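You operate a simulated robot arm through the tools that you are given. There is no shell and no other tool.

Carry out the task below with a simulated robot arm. There is one attempt and no reset: what you move stays moved.

TASK
Put things in order on the pump end of the packing bench. At the end: the grey weight from the pump end of the packing bench stands where the white bulb stood; the gold brass weight from the pump end of the packing bench stands on top of the red bearing; the white bulb from the pump end of the packing bench stands where the white spool stood; the white spool is on the yellow box (marked "STAPLES"); whatever was shut is shut again. Leave all else as you found it, and nothing knocked over.

The check looks at the end state, three seconds after you hand in, the way a careful person would. Anything else that was tipped, shoved, dropped, spilled or broken makes it a failure.

THE ROBOT
A 6-joint arm with a two-finger parallel gripper, fixed in place. Base frame: the origin is at the foot of the arm, x ahead of it, y to its left, z up; the work surface is at about z = 88. Readings come in cm, degrees, newtons and seconds.
With the tool pointing down near the work surface it reaches from about 36 to 76 cm from the base axis. Its first joint turns from -66.0 to 66.0 degrees. Payload 2.45 kg.
The TCP is the grasp point between the finger pads, 2.4 cm short of the fingertips. In the tool frame z runs along the fingers and y along their closing line. The gripper opens to 6.8 cm. The fingers are 1.7 cm wide and 1 cm thick; the gripper's body (4 by 7 cm) begins 4.1 cm behind the TCP.
Orientation is that of the tool frame in the base frame, as [roll, pitch, yaw] about the fixed x, y, z axes, in that order (R = Rz(yaw) Ry(pitch) Rx(roll)). With the fingers straight down and closing along the base's y, the tool's x points along the base's -x, its y along +y and its z along -z.

THE INTERFACE
- The arm moves only by the tool drive_tool. Its arguments are lists of equal length, an entry for each row: "offset": the shift along the tool's x, y, z in cm, a list of three; "rotation": the turn, a rotation vector about the tool's x, y, z in degrees, a list of three; "claw": the closure, from 0 (fully open) to 1 (shut). In form: {"offset": [[dx, dy, dz], ...], "rotation": [[rx, ry, rz], ...], "claw": [claw, ...]}. A call has 1 to 20 rows; each row shifts and turns the commanded pose from where the row before left it, along the tool's axes as they then stand. Each row takes 0.2 s and may step no farther than 5 cm and 8.6 degrees from the row before; otherwise, or with a gripper value out of range, the whole call is refused. Where a pose cannot be reached the arm comes as near as it can. A force on the tool above 40 N (or 10 N above the force at the start of the call, whichever is more), or a blocked arm, ends the call early, and 0.2 s more pass. Each finger travels about 10.8 cm/s and halts on what it meets, pressing with about 25 N; the grip force reading is that of the motor and also rises with nothing between the fingers. The clock runs only during rows and for 0.2 s after the last one: add rows that do not move to give the fingers time. It gives the time, the measured TCP pose, the force on the tool (base axes), the opening and the grip force at its end, in the units of the frame above (readings bear some noise), with the torque about the TCP (base axes, N m) and any sound that the robot's microphone picked up.
- Cameras (640 x 400 px; columns grow to the right, rows downward): "scene" is fixed at [14.95, 39.86, 146.84]; the picture's right is [-0.90, -0.44, 0.00], its down [-0.23, 0.48, -0.85] and it looks along [0.37, -0.76, -0.53] (base axes); focal length 366 px, centre (320, 200). "wrist" rides on the gripper at [8.4, 1.1, -7.5] in the tool frame; the picture's right is [-0.13, 0.99, 0.00], its down [-0.60, -0.08, -0.79] and it looks along [-0.79, -0.10, 0.61] (tool axes); focal length 251 px, centre (320, 200). There is no depth. A picture from a camera that has moved, and an enlarged one, comes with that camera's place and axes in the base frame and with its lens.
- snapshot(camera): a new picture of that camera. No time passes.
- close_up(camera, box): a new picture of the part [left, top, right, bottom] of that camera's present view, enlarged. No time passes.
- finish_job(): hands the job in; it is judged then, once.

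Nothing tells you positions but the pictures and the camera data. Unless the task says otherwise, let go and move clear before handing in.

The tools are called as a command line: name --argument value ..., lists and objects as JSON in quotes. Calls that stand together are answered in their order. drive_tool: Moves the arm, as the interface text tells. Its arguments: {"type":"object","properties":{"offset":{"type":"array","items":{"type":"array","items":{"type":"number"}}},"rotation":{"type":"array","items":{"type":"array","items":{"type":"number"}}},"claw":{"type":"array","items":{"type":"number"}}},"required":["offset","rotation","claw"]} The other tools are called the same way: snapshot (camera) takes a picture; close_up (camera, box) takes an enlarged picture of a part of a camera's view; finish_job () hands the job in.

At the start:

```text
t: 0.0
position: [43.56, -12.31, 118.68]
orientation: [-180.0, -0.1, -179.9]
ft_force: [-0.2, -1.1, 0.2]
torque: [-0.01, 0.02, 0.0]
width: 6.84
gripper_force: 0.0
```

scene: 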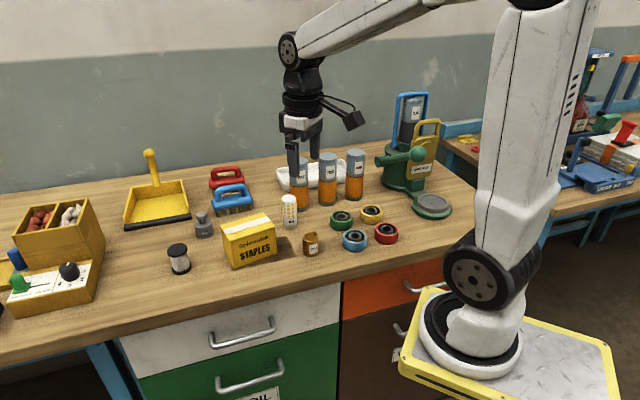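
wrist: 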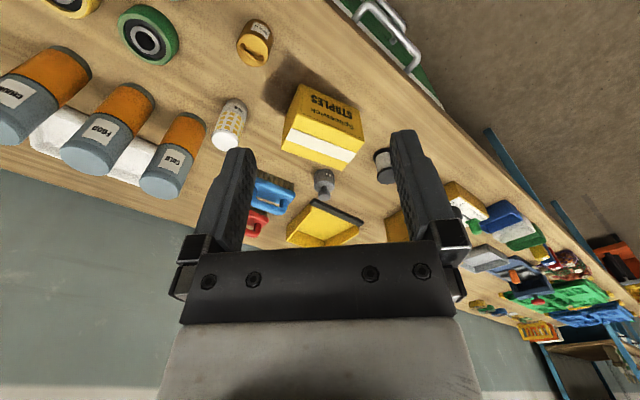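

I see the bench with a yellow STAPLES box, a grey weight, a white bulb (yellowish-white LED bulb), a brass weight, bearings, and a white spool with black ends. I'll take enlarged views first to identify and locate everything.

close_up --camera "scene" --box '[150, 170, 310, 280]'

close_up --camera "scene" --box '[270, 130, 460, 260]'

close_up --camera "scene" --box '[0, 140, 200, 320]'

close_up --camera "wrist" --box '[200, 60, 440, 260]'

```text
3.64 times, centred on (230, 225) of scene
camera zoom: at [14.95, 39.86, 146.84], right [-0.9, -0.44, 0.0], down [-0.23, 0.48, -0.85], along [0.37, -0.76, -0.53], focal length 1332 px, centre (647, 109)
```

zoom: 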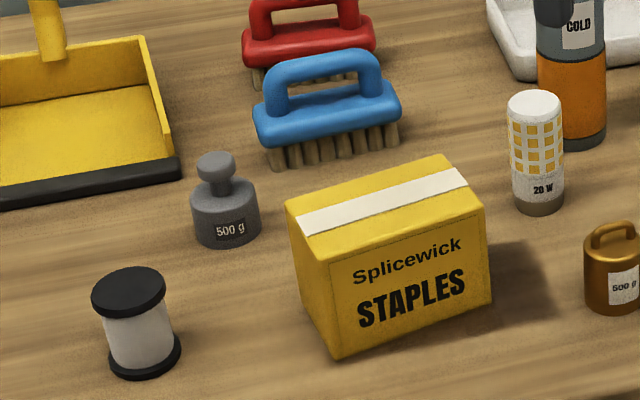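

```text
3.08 times, centred on (365, 195) of scene
camera zoom: at [14.95, 39.86, 146.84], right [-0.9, -0.44, 0.0], down [-0.23, 0.48, -0.85], along [0.37, -0.76, -0.53], focal length 1128 px, centre (182, 215)
```

zoom: 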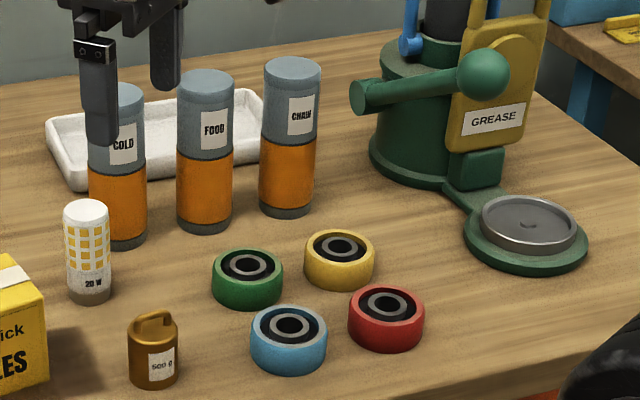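

```text
2.22 times, centred on (100, 230) of scene
camera zoom: at [14.95, 39.86, 146.84], right [-0.9, -0.44, 0.0], down [-0.23, 0.48, -0.85], along [0.37, -0.76, -0.53], focal length 814 px, centre (809, 133)
```

zoom: 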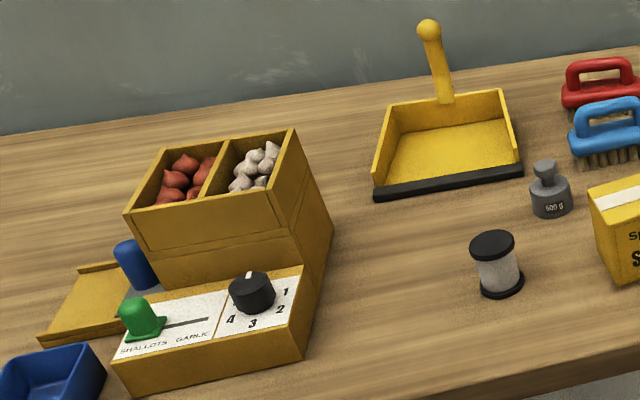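

```text
2.00 times, centred on (320, 160) of wrist
camera zoom: at [35.08, -11.3, 126.12], right [0.13, 0.99, 0.0], down [0.61, -0.08, 0.79], along [0.79, -0.1, -0.61], focal length 503 px, centre (320, 280)
```

zoom: 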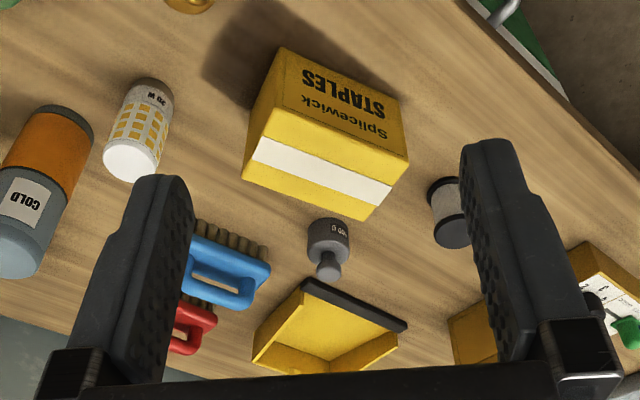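

The objects are spread along the bench: spool near (72,-4), box near (60,-15), grey weight near (77,-17), bulb near (58,-30), brass weight near (48,-22) and red bearing near (33,-36). I'll move the arm above the spool area at a safe height so the wrist camera can refine these.

drive_tool --offset '[[-3.4, 1.45, 1.5], [-3.4, 1.45, 1.5], [-3.4, 1.45, 1.5], [-3.4, 1.45, 1.5], [-3.4, 1.45, 1.5], [-3.4, 1.45, 1.5], [0, 0, 0]]' --rotation '[[0, 0, 0], [0, 0, 0], [0, 0, 0], [0, 0, 0], [0, 0, 0], [0, 0, 0], [0, 0, 0]]' --claw '[0, 0, 0, 0, 0, 0, 0]'

snapshot --camera "wrist"

snapshot --camera "scene"

```text
t: 1.6
position: [63.85, -3.51, 109.62]
orientation: [180.0, 0.0, 180.0]
ft_force: [-0.2, 0.0, -0.1]
torque: [0.0, 0.04, 0.0]
width: 6.81
gripper_force: 0.1
```

```text
taken
camera wrist: at [55.48, -2.43, 117.18], right [0.13, 0.99, 0.0], down [0.61, -0.08, 0.79], along [0.79, -0.1, -0.61], focal length 251 px, centre (320, 200)
```

wrist: 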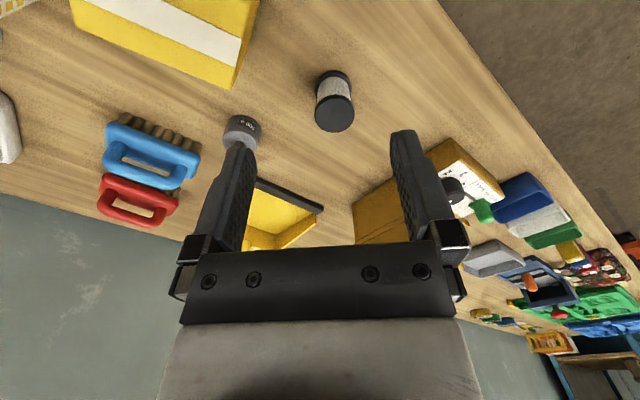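

```text
taken
```

scene: 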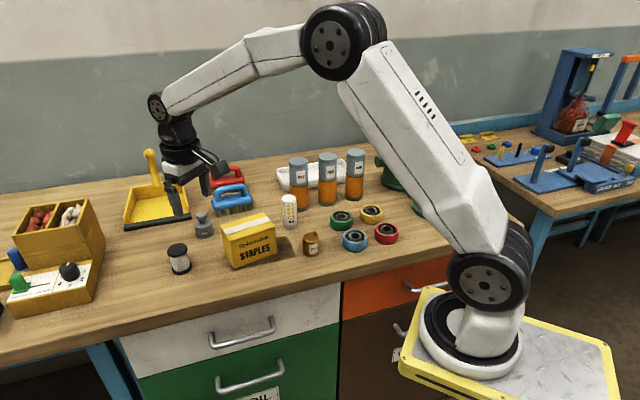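

The spool appears around (71,-3) from this view. I'll zoom in to measure it and the neighbours more precisely.

close_up --camera "wrist" --box '[270, 50, 400, 150]'

close_up --camera "wrist" --box '[60, 0, 280, 160]'

close_up --camera "scene" --box '[150, 200, 300, 290]'

close_up --camera "wrist" --box '[400, 130, 640, 370]'

```text
4.00 times, centred on (335, 100) of wrist
camera zoom: at [55.48, -2.43, 117.18], right [0.13, 0.99, 0.0], down [0.61, -0.08, 0.79], along [0.79, -0.1, -0.61], focal length 1006 px, centre (260, 600)
```

zoom: 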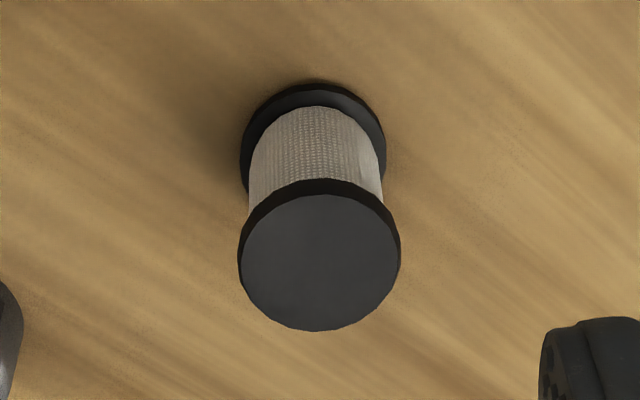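

```text
2.50 times, centred on (170, 80) of wrist
camera zoom: at [55.48, -2.43, 117.18], right [0.13, 0.99, 0.0], down [0.61, -0.08, 0.79], along [0.79, -0.1, -0.61], focal length 629 px, centre (695, 500)
```

zoom: 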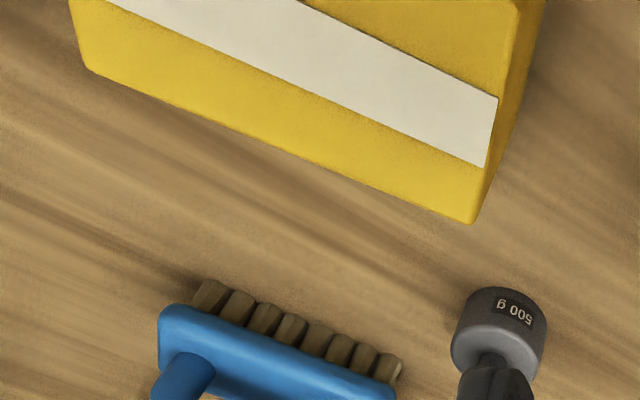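

```text
4.27 times, centred on (225, 245) of scene
camera zoom: at [14.95, 39.86, 146.84], right [-0.9, -0.44, 0.0], down [-0.23, 0.48, -0.85], along [0.37, -0.76, -0.53], focal length 1564 px, centre (725, 8)
```

zoom: 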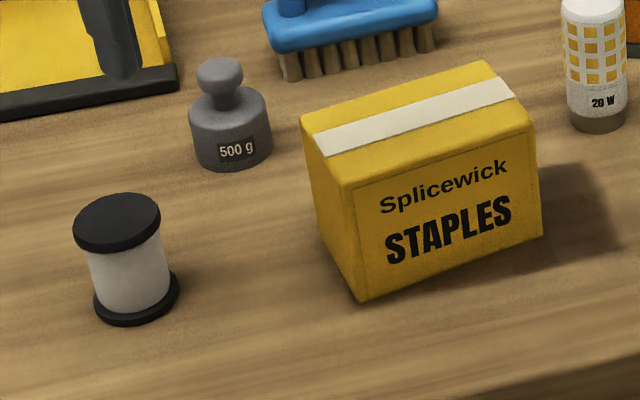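

```text
1.67 times, centred on (520, 250) of wrist
camera zoom: at [55.48, -2.43, 117.18], right [0.13, 0.99, 0.0], down [0.61, -0.08, 0.79], along [0.79, -0.1, -0.61], focal length 419 px, centre (-13, 117)
```

zoom: 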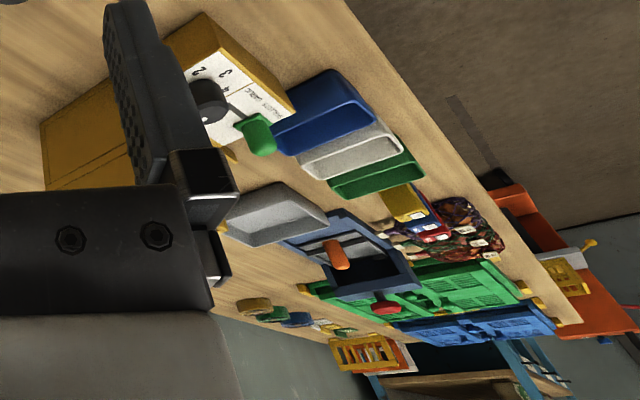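

The spool measures at about (71.1,-2.9), 5.9 cm tall and 4.3 cm across. I'll go above it at z≈100 and check alignment.

drive_tool --offset '[[-2.42, 0.2, 3.2], [-2.42, 0.2, 3.2], [-2.41, 0.2, 3.2], [0, 0, 0]]' --rotation '[[0, 0, 0], [0, 0, 0], [0, 0, 0], [0, 0, 0]]' --claw '[0, 0, 0, 0]'

snapshot --camera "wrist"

snapshot --camera "scene"

```text
t: 2.6
position: [71.02, -2.7, 100.07]
orientation: [180.0, -0.1, -179.9]
ft_force: [-0.2, 0.2, 0.0]
torque: [0.02, 0.01, 0.01]
width: 6.81
gripper_force: 0.1
```

```text
taken
camera wrist: at [62.61, -1.72, 107.57], right [0.13, 0.99, 0.0], down [0.61, -0.08, 0.79], along [0.79, -0.1, -0.61], focal length 251 px, centre (320, 200)
```

wrist: 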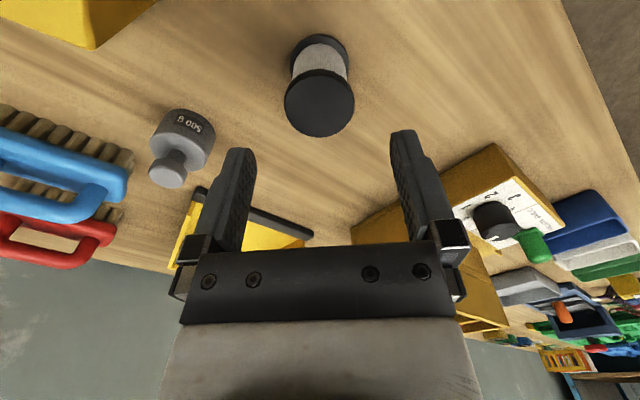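

```text
taken
```

scene: 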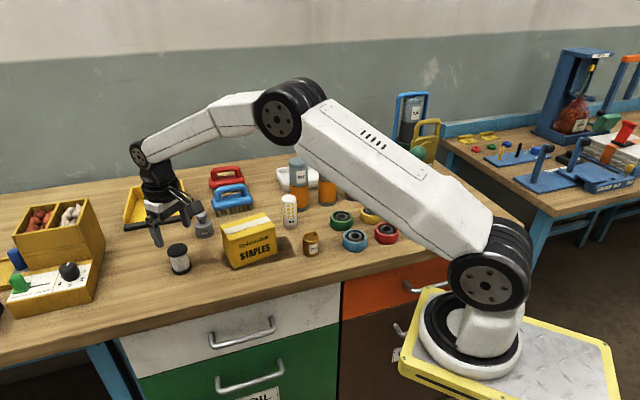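

The gripper looks roughly over the spool; I'll zoom to verify the offset and also measure the grey weight from this closer viewpoint.

close_up --camera "wrist" --box '[250, 10, 410, 150]'

close_up --camera "wrist" --box '[100, 80, 260, 210]'

close_up --camera "scene" --box '[110, 160, 250, 290]'

```text
2.86 times, centred on (330, 80) of wrist
camera zoom: at [62.61, -1.72, 107.57], right [0.13, 0.99, 0.0], down [0.61, -0.08, 0.79], along [0.79, -0.1, -0.61], focal length 718 px, centre (291, 543)
```

zoom: 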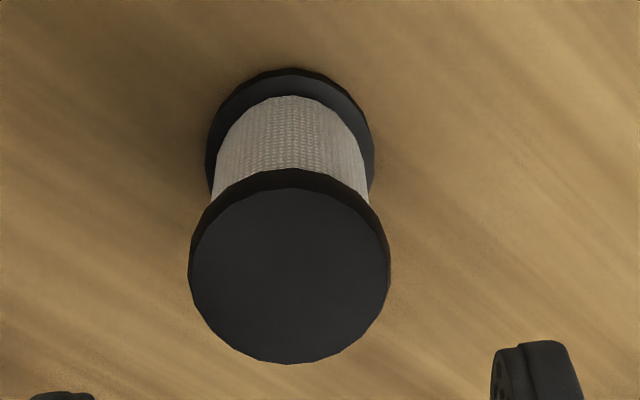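

```text
3.08 times, centred on (180, 145) of wrist
camera zoom: at [62.61, -1.72, 107.57], right [0.13, 0.99, 0.0], down [0.61, -0.08, 0.79], along [0.79, -0.1, -0.61], focal length 774 px, centre (751, 369)
```

zoom: 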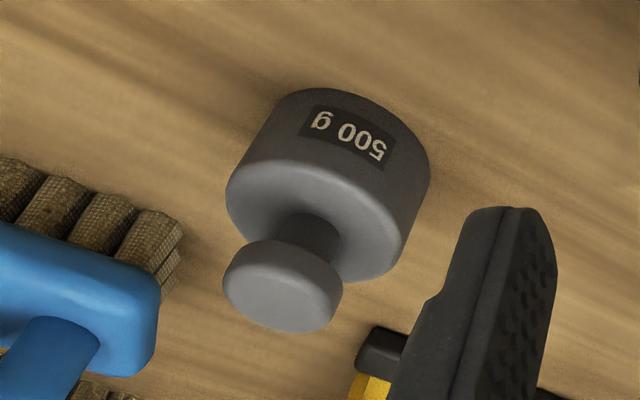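

```text
3.08 times, centred on (180, 225) of scene
camera zoom: at [14.95, 39.86, 146.84], right [-0.9, -0.44, 0.0], down [-0.23, 0.48, -0.85], along [0.37, -0.76, -0.53], focal length 1128 px, centre (751, 123)
```

zoom: 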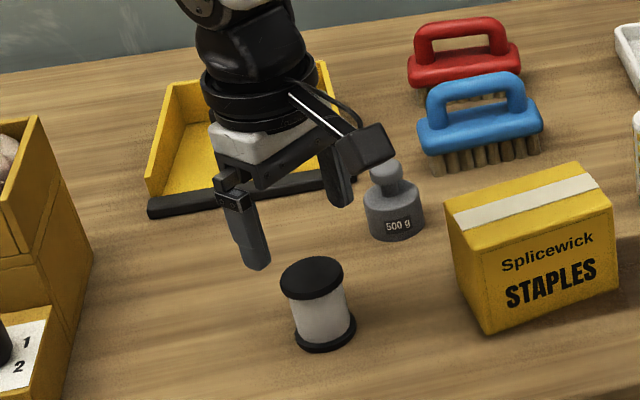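

The spool is centred under the gripper at about (71.0,-2.8). I'll descend to grip both discs and close.

drive_tool --offset '[[0, 0, 3], [0, 0, 3], [0, 0, 1.5], [0, 0, 1.2], [0, 0, 0], [0, 0, 0], [0, 0, 0], [0, 0, 0]]' --rotation '[[0, 0, 0], [0, 0, 0], [0, 0, 0], [0, 0, 0], [0, 0, 0], [0, 0, 0], [0, 0, 0], [0, 0, 0]]' --claw '[0, 0, 0, 0, 0, 0.3, 0.5, 0.5]'

snapshot --camera "wrist"

close_up --camera "scene" --box '[110, 160, 250, 290]'

```text
t: 4.4
position: [71.14, -2.82, 91.29]
orientation: [-180.0, -0.1, -180.0]
ft_force: [-1.0, -0.3, 0.4]
torque: [0.02, -0.01, -0.03]
width: 4.3
gripper_force: 24.7
```

```text
taken
camera wrist: at [62.64, -1.91, 98.79], right [0.13, 0.99, 0.0], down [0.61, -0.08, 0.79], along [0.79, -0.1, -0.61], focal length 251 px, centre (320, 200)
```

wrist: 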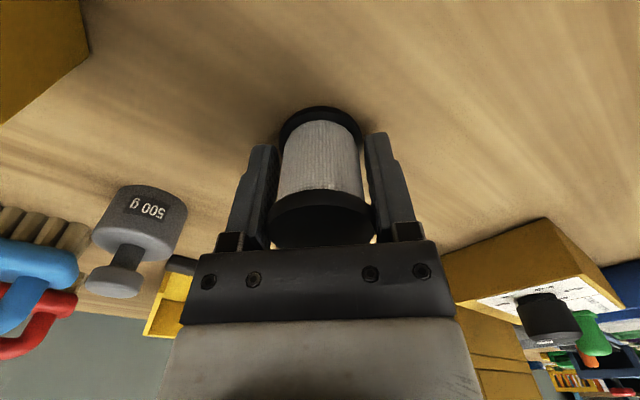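

```text
3.08 times, centred on (180, 225) of scene
camera zoom: at [14.95, 39.86, 146.84], right [-0.9, -0.44, 0.0], down [-0.23, 0.48, -0.85], along [0.37, -0.76, -0.53], focal length 1128 px, centre (751, 123)
```

zoom: 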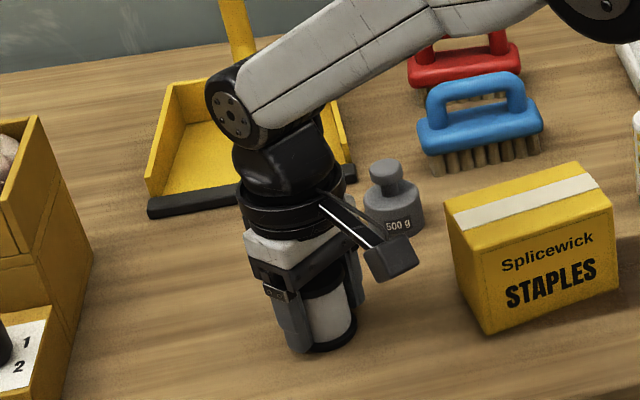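

Spool is gripped (4.3 cm opening). I'll lift it to well above box height and look at the box from a position that shows all its top corners.

drive_tool --offset '[[0, 0, -1], [0, 0, -3], [0, 0, -4], [0, 0, -4], [0, 0, -4], [3, 0, -2], [4, 0, 0], [4, 0, 0], [4, 0, 0], [0, 0, 0]]' --rotation '[[0, 0, 0], [0, 0, 0], [0, 0, 0], [0, 0, 0], [0, 0, 0], [0, 0, 0], [0, 0, 0], [0, 0, 0], [0, 0, 0], [0, 0, 0]]' --claw '[0.5, 0.5, 0.5, 0.5, 0.5, 0.5, 0.5, 0.5, 0.5, 0.5]'

snapshot --camera "wrist"

snapshot --camera "scene"

```text
t: 6.6
position: [56.14, -3.06, 109.27]
orientation: [179.9, -0.1, -179.9]
ft_force: [0.1, -0.6, -0.1]
torque: [0.0, 0.0, -0.01]
width: 4.3
gripper_force: 24.8
```

```text
taken
camera wrist: at [47.66, -1.92, 116.75], right [0.13, 0.99, 0.0], down [0.61, -0.08, 0.79], along [0.79, -0.1, -0.61], focal length 251 px, centre (320, 200)
```

wrist: 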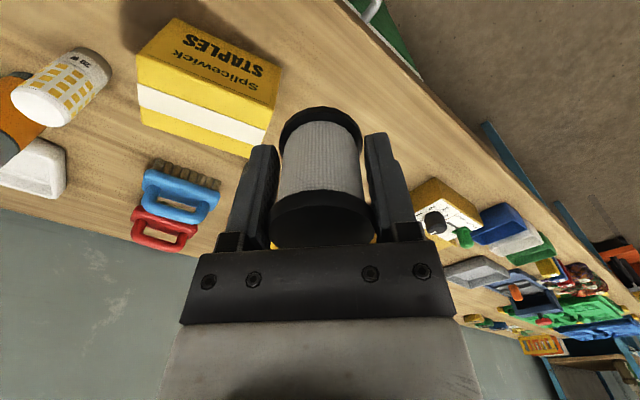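

```text
taken
```

scene: 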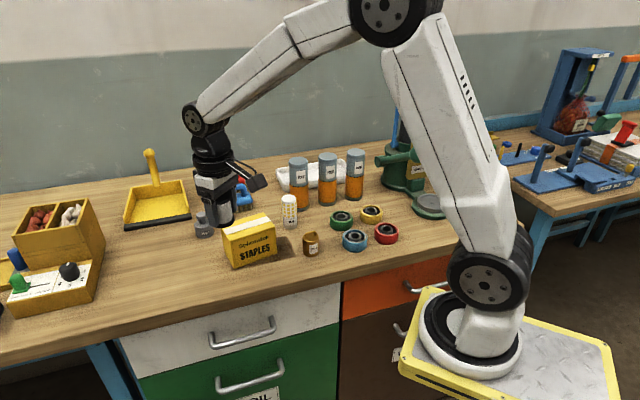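

The box is clearly visible in the wrist view; I'll zoom in on it to get corner coordinates.

close_up --camera "wrist" --box '[120, 0, 290, 170]'

close_up --camera "wrist" --box '[0, 30, 140, 160]'

```text
2.35 times, centred on (205, 85) of wrist
camera zoom: at [47.66, -1.92, 116.75], right [0.13, 0.99, 0.0], down [0.61, -0.08, 0.79], along [0.79, -0.1, -0.61], focal length 592 px, centre (591, 471)
```

zoom: 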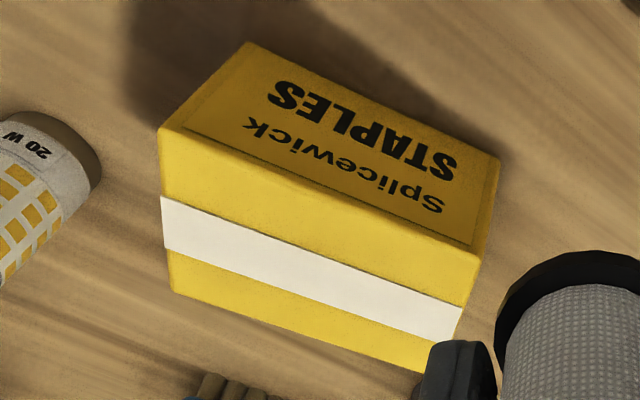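

```text
3.08 times, centred on (70, 95) of wrist
camera zoom: at [47.66, -1.92, 116.75], right [0.13, 0.99, 0.0], down [0.61, -0.08, 0.79], along [0.79, -0.1, -0.61], focal length 774 px, centre (1089, 523)
```

zoom: 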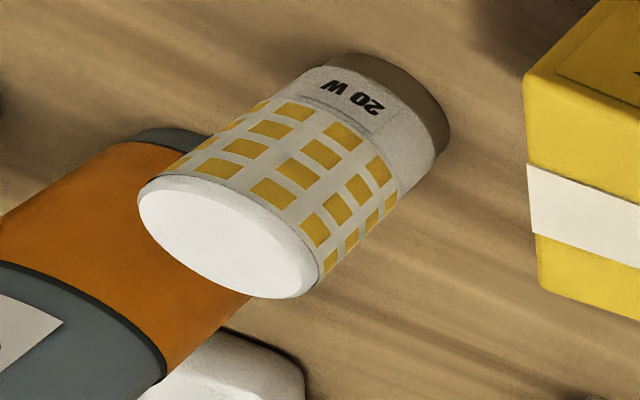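

Box top is centred at about (60.0,-14.4) with its top at z≈96.1. I'll move the spool over it at z=102 and check.

drive_tool --offset '[[-0.98, -2.85, 0], [-0.98, -2.85, 0], [-0.98, -2.85, 0], [-0.98, -2.85, 0], [0, 0, 2.5], [0, 0, 2.5], [0, 0, 2.2], [0, 0, 0]]' --rotation '[[0, 0, 0], [0, 0, 0], [0, 0, 0], [0, 0, 0], [0, 0, 0], [0, 0, 0], [0, 0, 0], [0, 0, 0]]' --claw '[0.5, 0.5, 0.5, 0.5, 0.5, 0.5, 0.5, 0.5]'

snapshot --camera "wrist"

close_up --camera "scene" --box '[180, 150, 320, 280]'

```text
t: 8.4
position: [60.28, -14.44, 102.16]
orientation: [-180.0, -0.1, -179.9]
ft_force: [0.3, -0.5, 0.0]
torque: [0.0, 0.01, -0.01]
width: 4.3
gripper_force: 25.5
```

```text
taken
camera wrist: at [51.78, -13.35, 109.67], right [0.13, 0.99, 0.0], down [0.61, -0.08, 0.79], along [0.79, -0.1, -0.61], focal length 251 px, centre (320, 200)
```

wrist: 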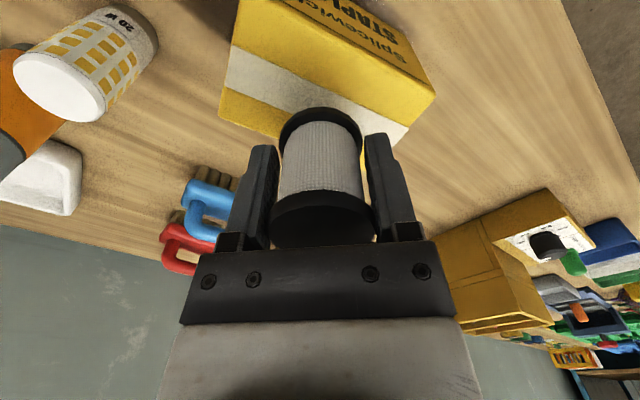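

```text
3.08 times, centred on (250, 215) of scene
camera zoom: at [14.95, 39.85, 146.84], right [-0.9, -0.44, 0.0], down [-0.23, 0.48, -0.85], along [0.37, -0.76, -0.53], focal length 1128 px, centre (535, 154)
```

zoom: 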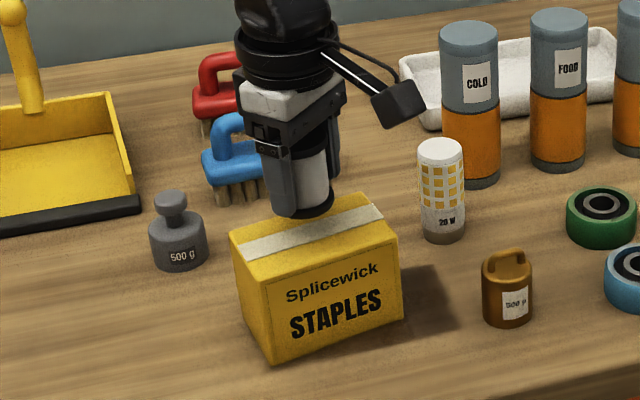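

The spool is centred over the box. I'll lower it gently toward contact.

drive_tool --offset '[[0, 0, 1], [0, 0, 1], [0, 0, 0.4], [0, 0, 0]]' --rotation '[[0, 0, 0], [0, 0, 0], [0, 0, 0], [0, 0, 0]]' --claw '[0.5, 0.5, 0.5, 0.5]'

close_up --camera "scene" --box '[200, 180, 300, 260]'

```text
t: 9.4
position: [60.19, -14.37, 99.62]
orientation: [179.9, -0.2, -179.9]
ft_force: [-1.3, 0.1, 1.2]
torque: [0.01, -0.01, -0.01]
width: 4.3
gripper_force: 25.0
```

```text
5.00 times, centred on (250, 220) of scene
camera zoom: at [14.94, 39.86, 146.84], right [-0.9, -0.44, 0.0], down [-0.23, 0.48, -0.85], along [0.37, -0.76, -0.53], focal length 1832 px, centre (670, 100)
```

zoom: 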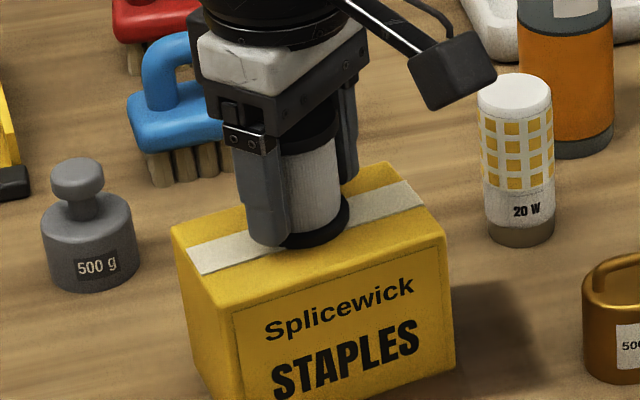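

Very close to contact now; I'll nudge lower in tiny steps and watch the vertical force.

drive_tool --offset '[[0, 0, 0.1], [0, 0, 0.1], [0, 0, 0]]' --rotation '[[0, 0, 0], [0, 0, 0], [0, 0, 0]]' --claw '[0.5, 0.5, 0.5]'

```text
t: 10.2
position: [60.2, -14.48, 99.57]
orientation: [-179.9, 0.1, -179.9]
ft_force: [-0.8, 1.2, 18.2]
torque: [0.11, 0.06, 0.0]
width: 4.31
gripper_force: 25.6
```

Contact is made (18 N). I'll relieve the pressure slightly, open, and rise clear.

drive_tool --offset '[[0, 0, -0.15], [0, 0, 0], [0, 0, 0], [0, 0, 0], [0, 0, 0], [0, 0, 0], [0, 0, -2], [0, 0, -3], [0, 0, -4], [0, 0, -4], [0, 0, 0]]' --rotation '[[0, 0, 0], [0, 0, 0], [0, 0, 0], [0, 0, 0], [0, 0, 0], [0, 0, 0], [0, 0, 0], [0, 0, 0], [0, 0, 0], [0, 0, 0], [0, 0, 0]]' --claw '[0.5, 0.35, 0.2, 0.0, 0.0, 0.0, 0, 0, 0, 0, 0]'

close_up --camera "scene" --box '[150, 150, 330, 280]'

snapshot --camera "wrist"

```text
t: 12.6
position: [59.92, -14.45, 112.46]
orientation: [179.9, -0.1, -179.9]
ft_force: [0.1, 0.6, -0.1]
torque: [-0.02, 0.01, 0.0]
width: 6.8
gripper_force: 0.0
```

```text
3.08 times, centred on (240, 215) of scene
camera zoom: at [14.95, 39.86, 146.84], right [-0.9, -0.44, 0.0], down [-0.23, 0.48, -0.85], along [0.37, -0.76, -0.53], focal length 1128 px, centre (566, 154)
```

zoom: 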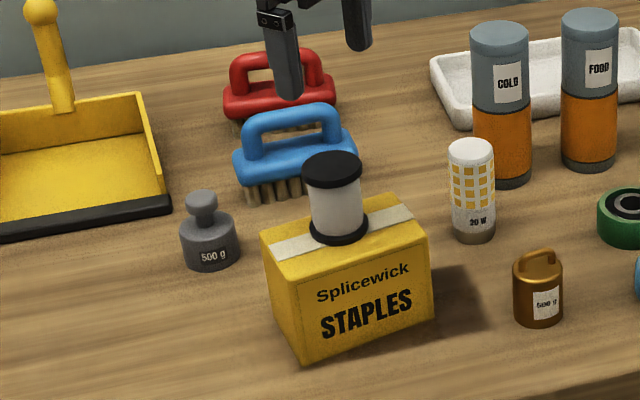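

```text
taken
camera wrist: at [51.41, -13.39, 119.97], right [0.13, 0.99, 0.0], down [0.61, -0.08, 0.79], along [0.79, -0.1, -0.61], focal length 251 px, centre (320, 200)
```

wrist: 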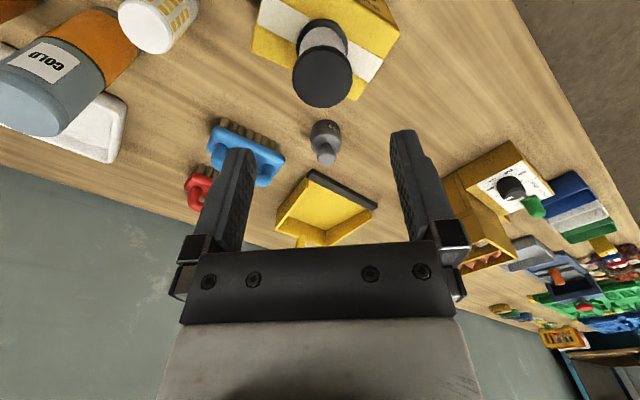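

The spool stands centred on the box. Next is the bulb near (57.2,-28.6); I'll move above it, staying over bottle height, to measure it.

drive_tool --offset '[[0.68, -3.54, 1.1], [0.68, -3.54, 1.1], [0.68, -3.54, 1.1], [0.68, -3.54, 1.1], [0, 0, 0]]' --rotation '[[0, 0, 0], [0, 0, 0], [0, 0, 0], [0, 0, 0], [0, 0, 0]]' --claw '[0, 0, 0, 0, 0]'

snapshot --camera "wrist"

close_up --camera "wrist" --box '[240, 0, 400, 100]'

snapshot --camera "scene"

```text
t: 13.8
position: [57.17, -28.62, 108.18]
orientation: [-180.0, 0.0, -179.9]
ft_force: [-0.1, 0.9, 0.5]
torque: [-0.02, 0.01, -0.03]
width: 6.8
gripper_force: 0.1
```

```text
taken
camera wrist: at [48.75, -27.65, 115.75], right [0.13, 0.99, 0.0], down [0.61, -0.08, 0.79], along [0.79, -0.1, -0.61], focal length 251 px, centre (320, 200)
```

wrist: 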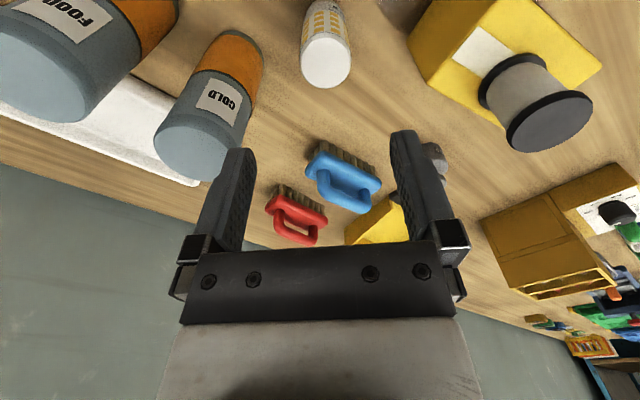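

```text
4.00 times, centred on (320, 50) of wrist
camera zoom: at [48.75, -27.65, 115.75], right [0.13, 0.99, 0.0], down [0.61, -0.08, 0.79], along [0.79, -0.1, -0.61], focal length 1006 px, centre (320, 800)
```

zoom: 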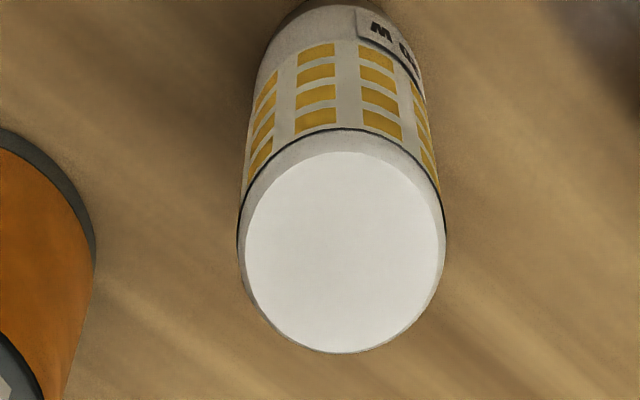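

```text
taken
```

scene: 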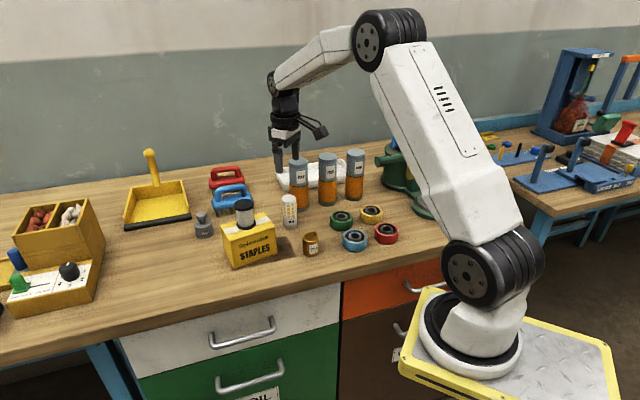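

The bulb is at about (57.2,-28.3), 3.8 cm across, with top at z≈96.5. I'll align, descend to z≈93.3 and close gently.

drive_tool --offset '[[0, 0.38, 2], [0, 0, 4], [0, 0, 4], [0, 0, 3], [0, 0, 1.9], [0, 0, 0], [0, 0, 0], [0, 0, 0], [0, 0, 0]]' --rotation '[[0, 0, 0], [0, 0, 0], [0, 0, 0], [0, 0, 0], [0, 0, 0], [0, 0, 0], [0, 0, 0], [0, 0, 0], [0, 0, 0]]' --claw '[0, 0, 0, 0, 0, 0, 0.25, 0.4, 0.4]'

snapshot --camera "wrist"

close_up --camera "scene" --box '[220, 130, 360, 260]'

```text
t: 15.8
position: [57.26, -28.1, 93.38]
orientation: [180.0, -0.1, -180.0]
ft_force: [0.4, 0.8, -0.4]
torque: [0.02, 0.01, 0.03]
width: 4.07
gripper_force: 0.0
```

```text
taken
camera wrist: at [48.82, -27.09, 101.0], right [0.13, 0.99, 0.0], down [0.61, -0.08, 0.79], along [0.79, -0.1, -0.61], focal length 251 px, centre (320, 200)
```

wrist: 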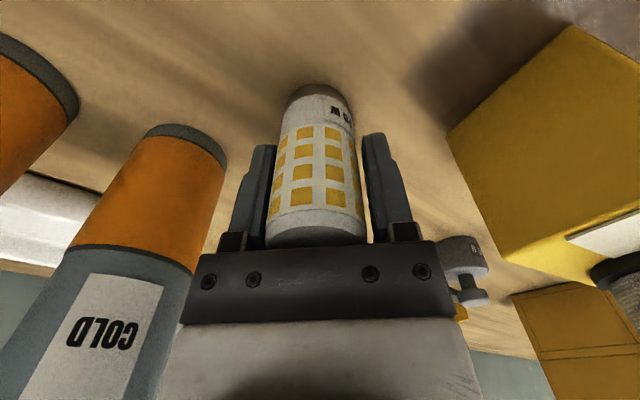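

```text
3.08 times, centred on (290, 195) of scene
camera zoom: at [14.95, 39.86, 146.84], right [-0.9, -0.44, 0.0], down [-0.23, 0.48, -0.85], along [0.37, -0.76, -0.53], focal length 1128 px, centre (412, 215)
```

zoom: 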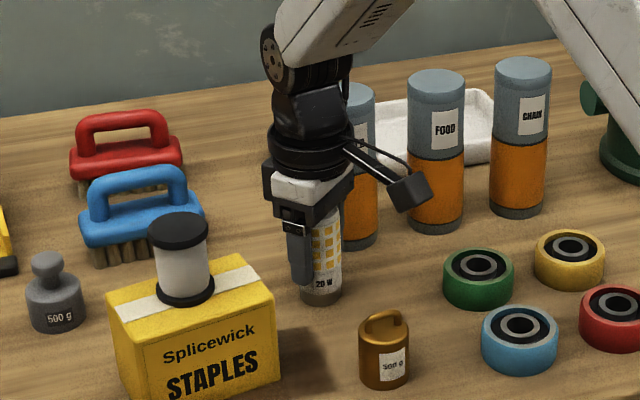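

The fingers straddle the bulb with small even gaps. I'll close just enough to grip.

drive_tool --offset '[[0, 0, 0], [0, 0, 0], [0, 0, 0]]' --rotation '[[0, 0, 0], [0, 0, 0], [0, 0, 0]]' --claw '[0.44, 0.46, 0.46]'

close_up --camera "wrist" --box '[220, 60, 420, 260]'

```text
t: 16.6
position: [57.24, -28.19, 93.37]
orientation: [180.0, -0.1, -179.9]
ft_force: [-0.2, 0.0, 0.9]
torque: [-0.01, -0.01, -0.01]
width: 3.75
gripper_force: 0.8
```

```text
2.00 times, centred on (320, 160) of wrist
camera zoom: at [48.82, -27.09, 101.0], right [0.13, 0.99, 0.0], down [0.61, -0.08, 0.79], along [0.79, -0.1, -0.61], focal length 503 px, centre (320, 280)
```

zoom: 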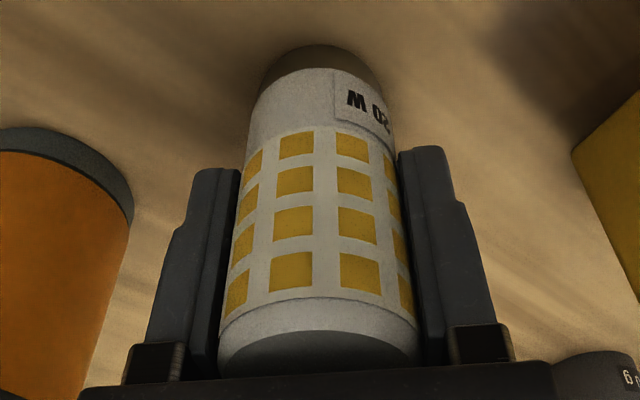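

Just touching at 3.75 cm. I'll tighten slightly for a secure grip.

drive_tool --offset '[[0, 0, 0], [0, 0, 0]]' --rotation '[[0, 0, 0], [0, 0, 0]]' --claw '[0.49, 0.49]'

```text
t: 17.2
position: [57.31, -28.2, 93.52]
orientation: [179.9, -0.1, -180.0]
ft_force: [0.2, -1.1, 0.9]
torque: [0.01, 0.04, 0.0]
width: 3.73
gripper_force: 25.0
```

Bulb is gripped firmly. I'll lift it high, carry it over past the box to the spool's old place (71.05,-2.85), staying above the spool's top.

drive_tool --offset '[[0, 0, -1], [0, 0, -3], [0, 0, -4], [0, 0, -4], [0, 0, -4], [0, 0, -4], [-1.73, 3.17, 0], [-1.73, 3.17, 0], [-1.73, 3.17, 0], [-1.73, 3.17, 0], [-1.73, 3.17, 0], [-1.73, 3.17, 0], [-1.73, 3.17, 0], [-1.7, 3.17, 0], [0, 0, 4], [0, 0, 4], [0, 0, 4], [0, 0, 0]]' --rotation '[[0, 0, 0], [0, 0, 0], [0, 0, 0], [0, 0, 0], [0, 0, 0], [0, 0, 0], [0, 0, 0], [0, 0, 0], [0, 0, 0], [0, 0, 0], [0, 0, 0], [0, 0, 0], [0, 0, 0], [0, 0, 0], [0, 0, 0], [0, 0, 0], [0, 0, 0], [0, 0, 0]]' --claw '[0.49, 0.49, 0.49, 0.49, 0.49, 0.49, 0.49, 0.49, 0.49, 0.49, 0.49, 0.49, 0.49, 0.49, 0.49, 0.49, 0.49, 0.49]'

snapshot --camera "wrist"

snapshot --camera "scene"

```text
t: 21.0
position: [71.16, -2.76, 101.25]
orientation: [180.0, -0.1, -179.9]
ft_force: [0.9, 0.1, -1.0]
torque: [-0.02, 0.03, 0.01]
width: 3.73
gripper_force: 25.5
```

```text
taken
camera wrist: at [62.69, -1.8, 108.8], right [0.13, 0.99, 0.0], down [0.61, -0.08, 0.79], along [0.79, -0.1, -0.61], focal length 251 px, centre (320, 200)
```

wrist: 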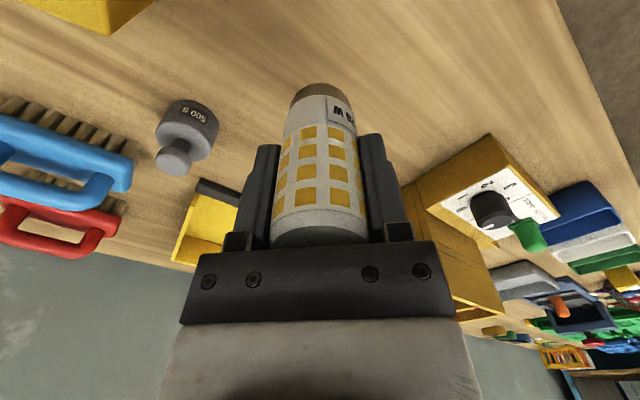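

```text
taken
```

scene: 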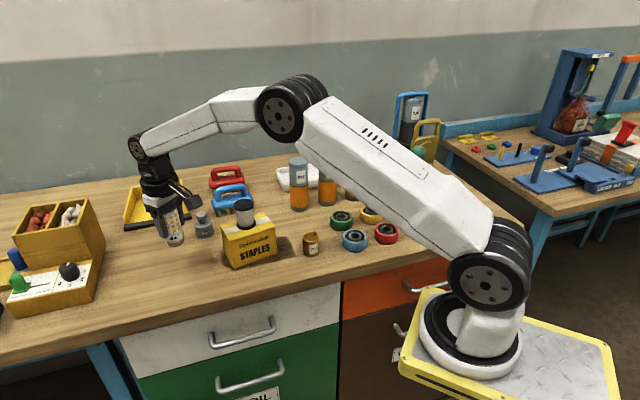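

Aligned at (71.1,-2.9). Lowering the bulb to just above the surface.

drive_tool --offset '[[0, 0, 3], [0, 0, 3], [0, 0, 1], [0, 0, 0.5], [0, 0, 0]]' --rotation '[[0, 0, 0], [0, 0, 0], [0, 0, 0], [0, 0, 0], [0, 0, 0]]' --claw '[0.49, 0.49, 0.49, 0.49, 0.49]'

drive_tool --offset '[[0, 0, 0.1], [0, 0, 0.1], [0, 0, 0]]' --rotation '[[0, 0, 0], [0, 0, 0], [0, 0, 0]]' --claw '[0.49, 0.49, 0.49]'

```text
t: 22.2
position: [71.15, -2.89, 93.77]
orientation: [-180.0, -0.1, -179.8]
ft_force: [0.0, -0.6, -0.7]
torque: [0.0, 0.01, -0.02]
width: 3.72
gripper_force: 25.4
```

```text
t: 23.0
position: [71.17, -2.84, 93.53]
orientation: [180.0, -0.1, -179.9]
ft_force: [0.1, -0.1, -0.2]
torque: [-0.01, 0.01, -0.01]
width: 3.74
gripper_force: 24.6
```

No contact yet; a couple more small steps down.

drive_tool --offset '[[0, 0, 0.1], [0, 0, 0], [0, 0, 0]]' --rotation '[[0, 0, 0], [0, 0, 0], [0, 0, 0]]' --claw '[0.49, 0.49, 0.49]'

close_up --camera "scene" --box '[110, 160, 250, 290]'

```text
t: 23.8
position: [71.17, -2.71, 93.48]
orientation: [179.9, -0.1, -179.8]
ft_force: [0.2, 0.1, 0.2]
torque: [0.0, 0.0, 0.02]
width: 3.72
gripper_force: 24.7
```

```text
3.08 times, centred on (180, 225) of scene
camera zoom: at [14.95, 39.85, 146.84], right [-0.9, -0.44, 0.0], down [-0.23, 0.48, -0.85], along [0.37, -0.76, -0.53], focal length 1128 px, centre (751, 123)
```

zoom: 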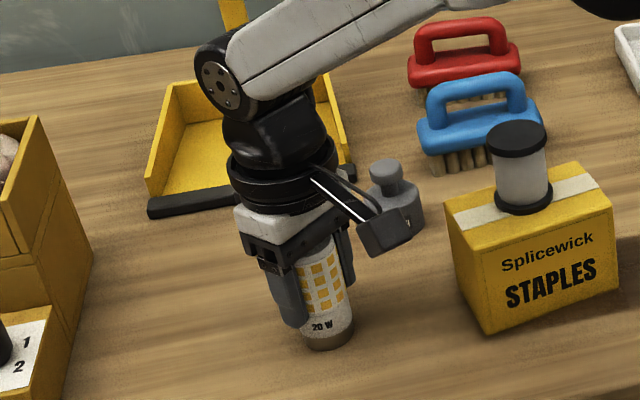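

Position matches the spool's old footprint. One more small step to find contact.

drive_tool --offset '[[0, 0, 0.1], [0, 0, 0], [0, 0, 0]]' --rotation '[[0, 0, 0], [0, 0, 0], [0, 0, 0]]' --claw '[0.49, 0.49, 0.49]'

```text
t: 24.6
position: [71.14, -2.95, 93.52]
orientation: [-180.0, 0.0, -179.9]
ft_force: [-3.0, 0.8, 11.9]
torque: [0.03, 0.26, -0.01]
width: 3.7
gripper_force: 25.3
```

Contact (12 N). Relieving, opening, and rising straight up past the bulb.

drive_tool --offset '[[0, 0, -0.08], [0, 0, 0], [0, 0, 0], [0, 0, 0], [0, 0, 0], [0, 0, 0], [0, 0, -2], [0, 0, -3], [0, 0, -3], [0, 0, -3], [0, 0, 0]]' --rotation '[[0, 0, 0], [0, 0, 0], [0, 0, 0], [0, 0, 0], [0, 0, 0], [0, 0, 0], [0, 0, 0], [0, 0, 0], [0, 0, 0], [0, 0, 0], [0, 0, 0]]' --claw '[0.49, 0.4, 0.25, 0.1, 0, 0, 0, 0, 0, 0, 0]'

snapshot --camera "wrist"

close_up --camera "scene" --box '[110, 160, 250, 290]'

```text
t: 27.0
position: [71.08, -2.75, 104.43]
orientation: [180.0, -0.1, 180.0]
ft_force: [0.0, -0.8, 0.0]
torque: [0.01, 0.03, 0.01]
width: 6.81
gripper_force: 0.1
```

```text
taken
camera wrist: at [62.62, -1.7, 111.97], right [0.13, 0.99, 0.0], down [0.61, -0.08, 0.79], along [0.79, -0.1, -0.61], focal length 251 px, centre (320, 200)
```

wrist: 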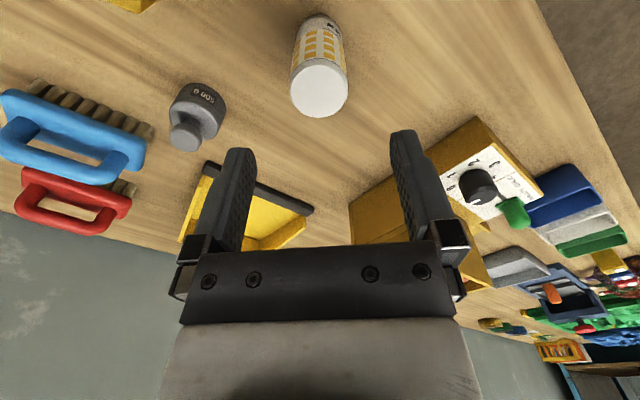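

```text
3.08 times, centred on (180, 225) of scene
camera zoom: at [14.95, 39.86, 146.84], right [-0.9, -0.44, 0.0], down [-0.23, 0.48, -0.85], along [0.37, -0.76, -0.53], focal length 1128 px, centre (751, 123)
```

zoom: 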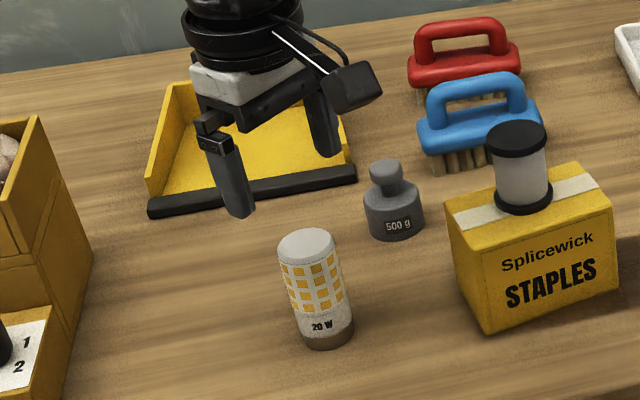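

The bulb stands in the spool's old place. Now the grey weight; I'll zoom to measure its base and knob.

close_up --camera "wrist" --box '[140, 60, 260, 170]'

close_up --camera "scene" --box '[170, 190, 250, 255]'

```text
3.64 times, centred on (200, 115) of wrist
camera zoom: at [62.62, -1.7, 111.97], right [0.13, 0.99, 0.0], down [0.61, -0.08, 0.79], along [0.79, -0.1, -0.61], focal length 914 px, centre (756, 509)
```

zoom: 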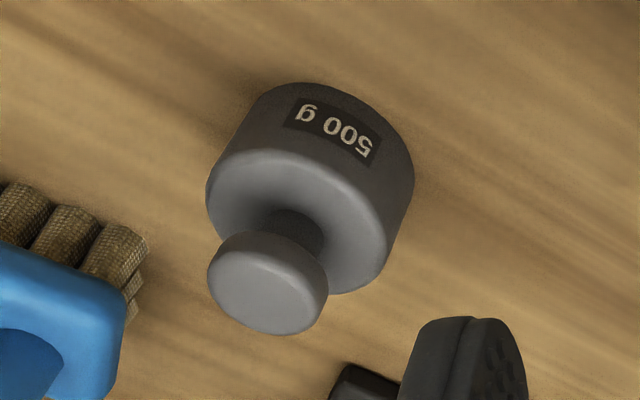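

```text
6.15 times, centred on (210, 222) of scene
camera zoom: at [14.95, 39.86, 146.84], right [-0.9, -0.44, 0.0], down [-0.23, 0.48, -0.85], along [0.37, -0.76, -0.53], focal length 2255 px, centre (997, 62)
```

zoom: 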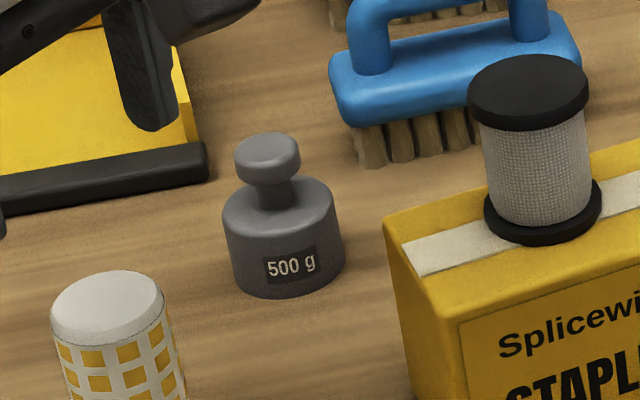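

The grey weight is at about (75.6,-15.8), near the reach limit, with its knob top at z≈93.6. I'll move above it at z≈104 first, to test the reach, then rotate the tool so the wrist camera clears the box.

drive_tool --offset '[[-1.5, -4.35, 0], [-1.5, -4.35, 0], [-1.5, -4.35, 0], [0, 0, 0], [0, 0, 0], [0, 0, 0], [0, 0, 0], [0, 0, 0], [0, 0, 0], [0, 0, 0]]' --rotation '[[0, 0, 0], [0, 0, 0], [0, 0, 0], [0, 0, 8.3], [0, 0, 8.3], [0, 0, 8.3], [0, 0, 8.3], [0, 0, 8.3], [0, 0, 8.3], [0, 0, 0]]' --claw '[0, 0, 0, 0, 0, 0, 0, 0, 0, 0]'

snapshot --camera "wrist"

snapshot --camera "scene"

```text
t: 29.2
position: [74.92, -15.67, 104.44]
orientation: [-180.0, 0.0, 130.1]
ft_force: [0.4, 1.0, 0.2]
torque: [0.0, 0.04, 0.0]
width: 6.8
gripper_force: 0.0
out of reach, approached as far as the arm can: row 3
```

```text
taken
camera wrist: at [70.35, -8.67, 111.93], right [0.84, 0.54, 0.0], down [0.33, -0.51, 0.79], along [0.43, -0.67, -0.61], focal length 251 px, centre (320, 200)
```

wrist: 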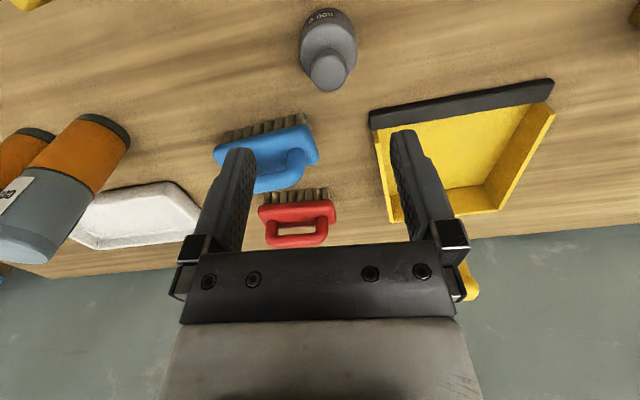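

```text
taken
```

scene: 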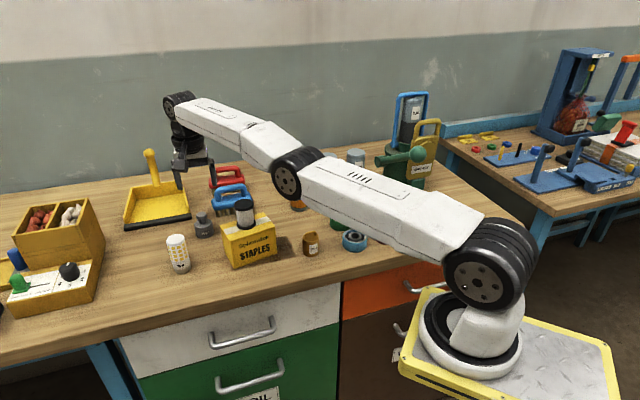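

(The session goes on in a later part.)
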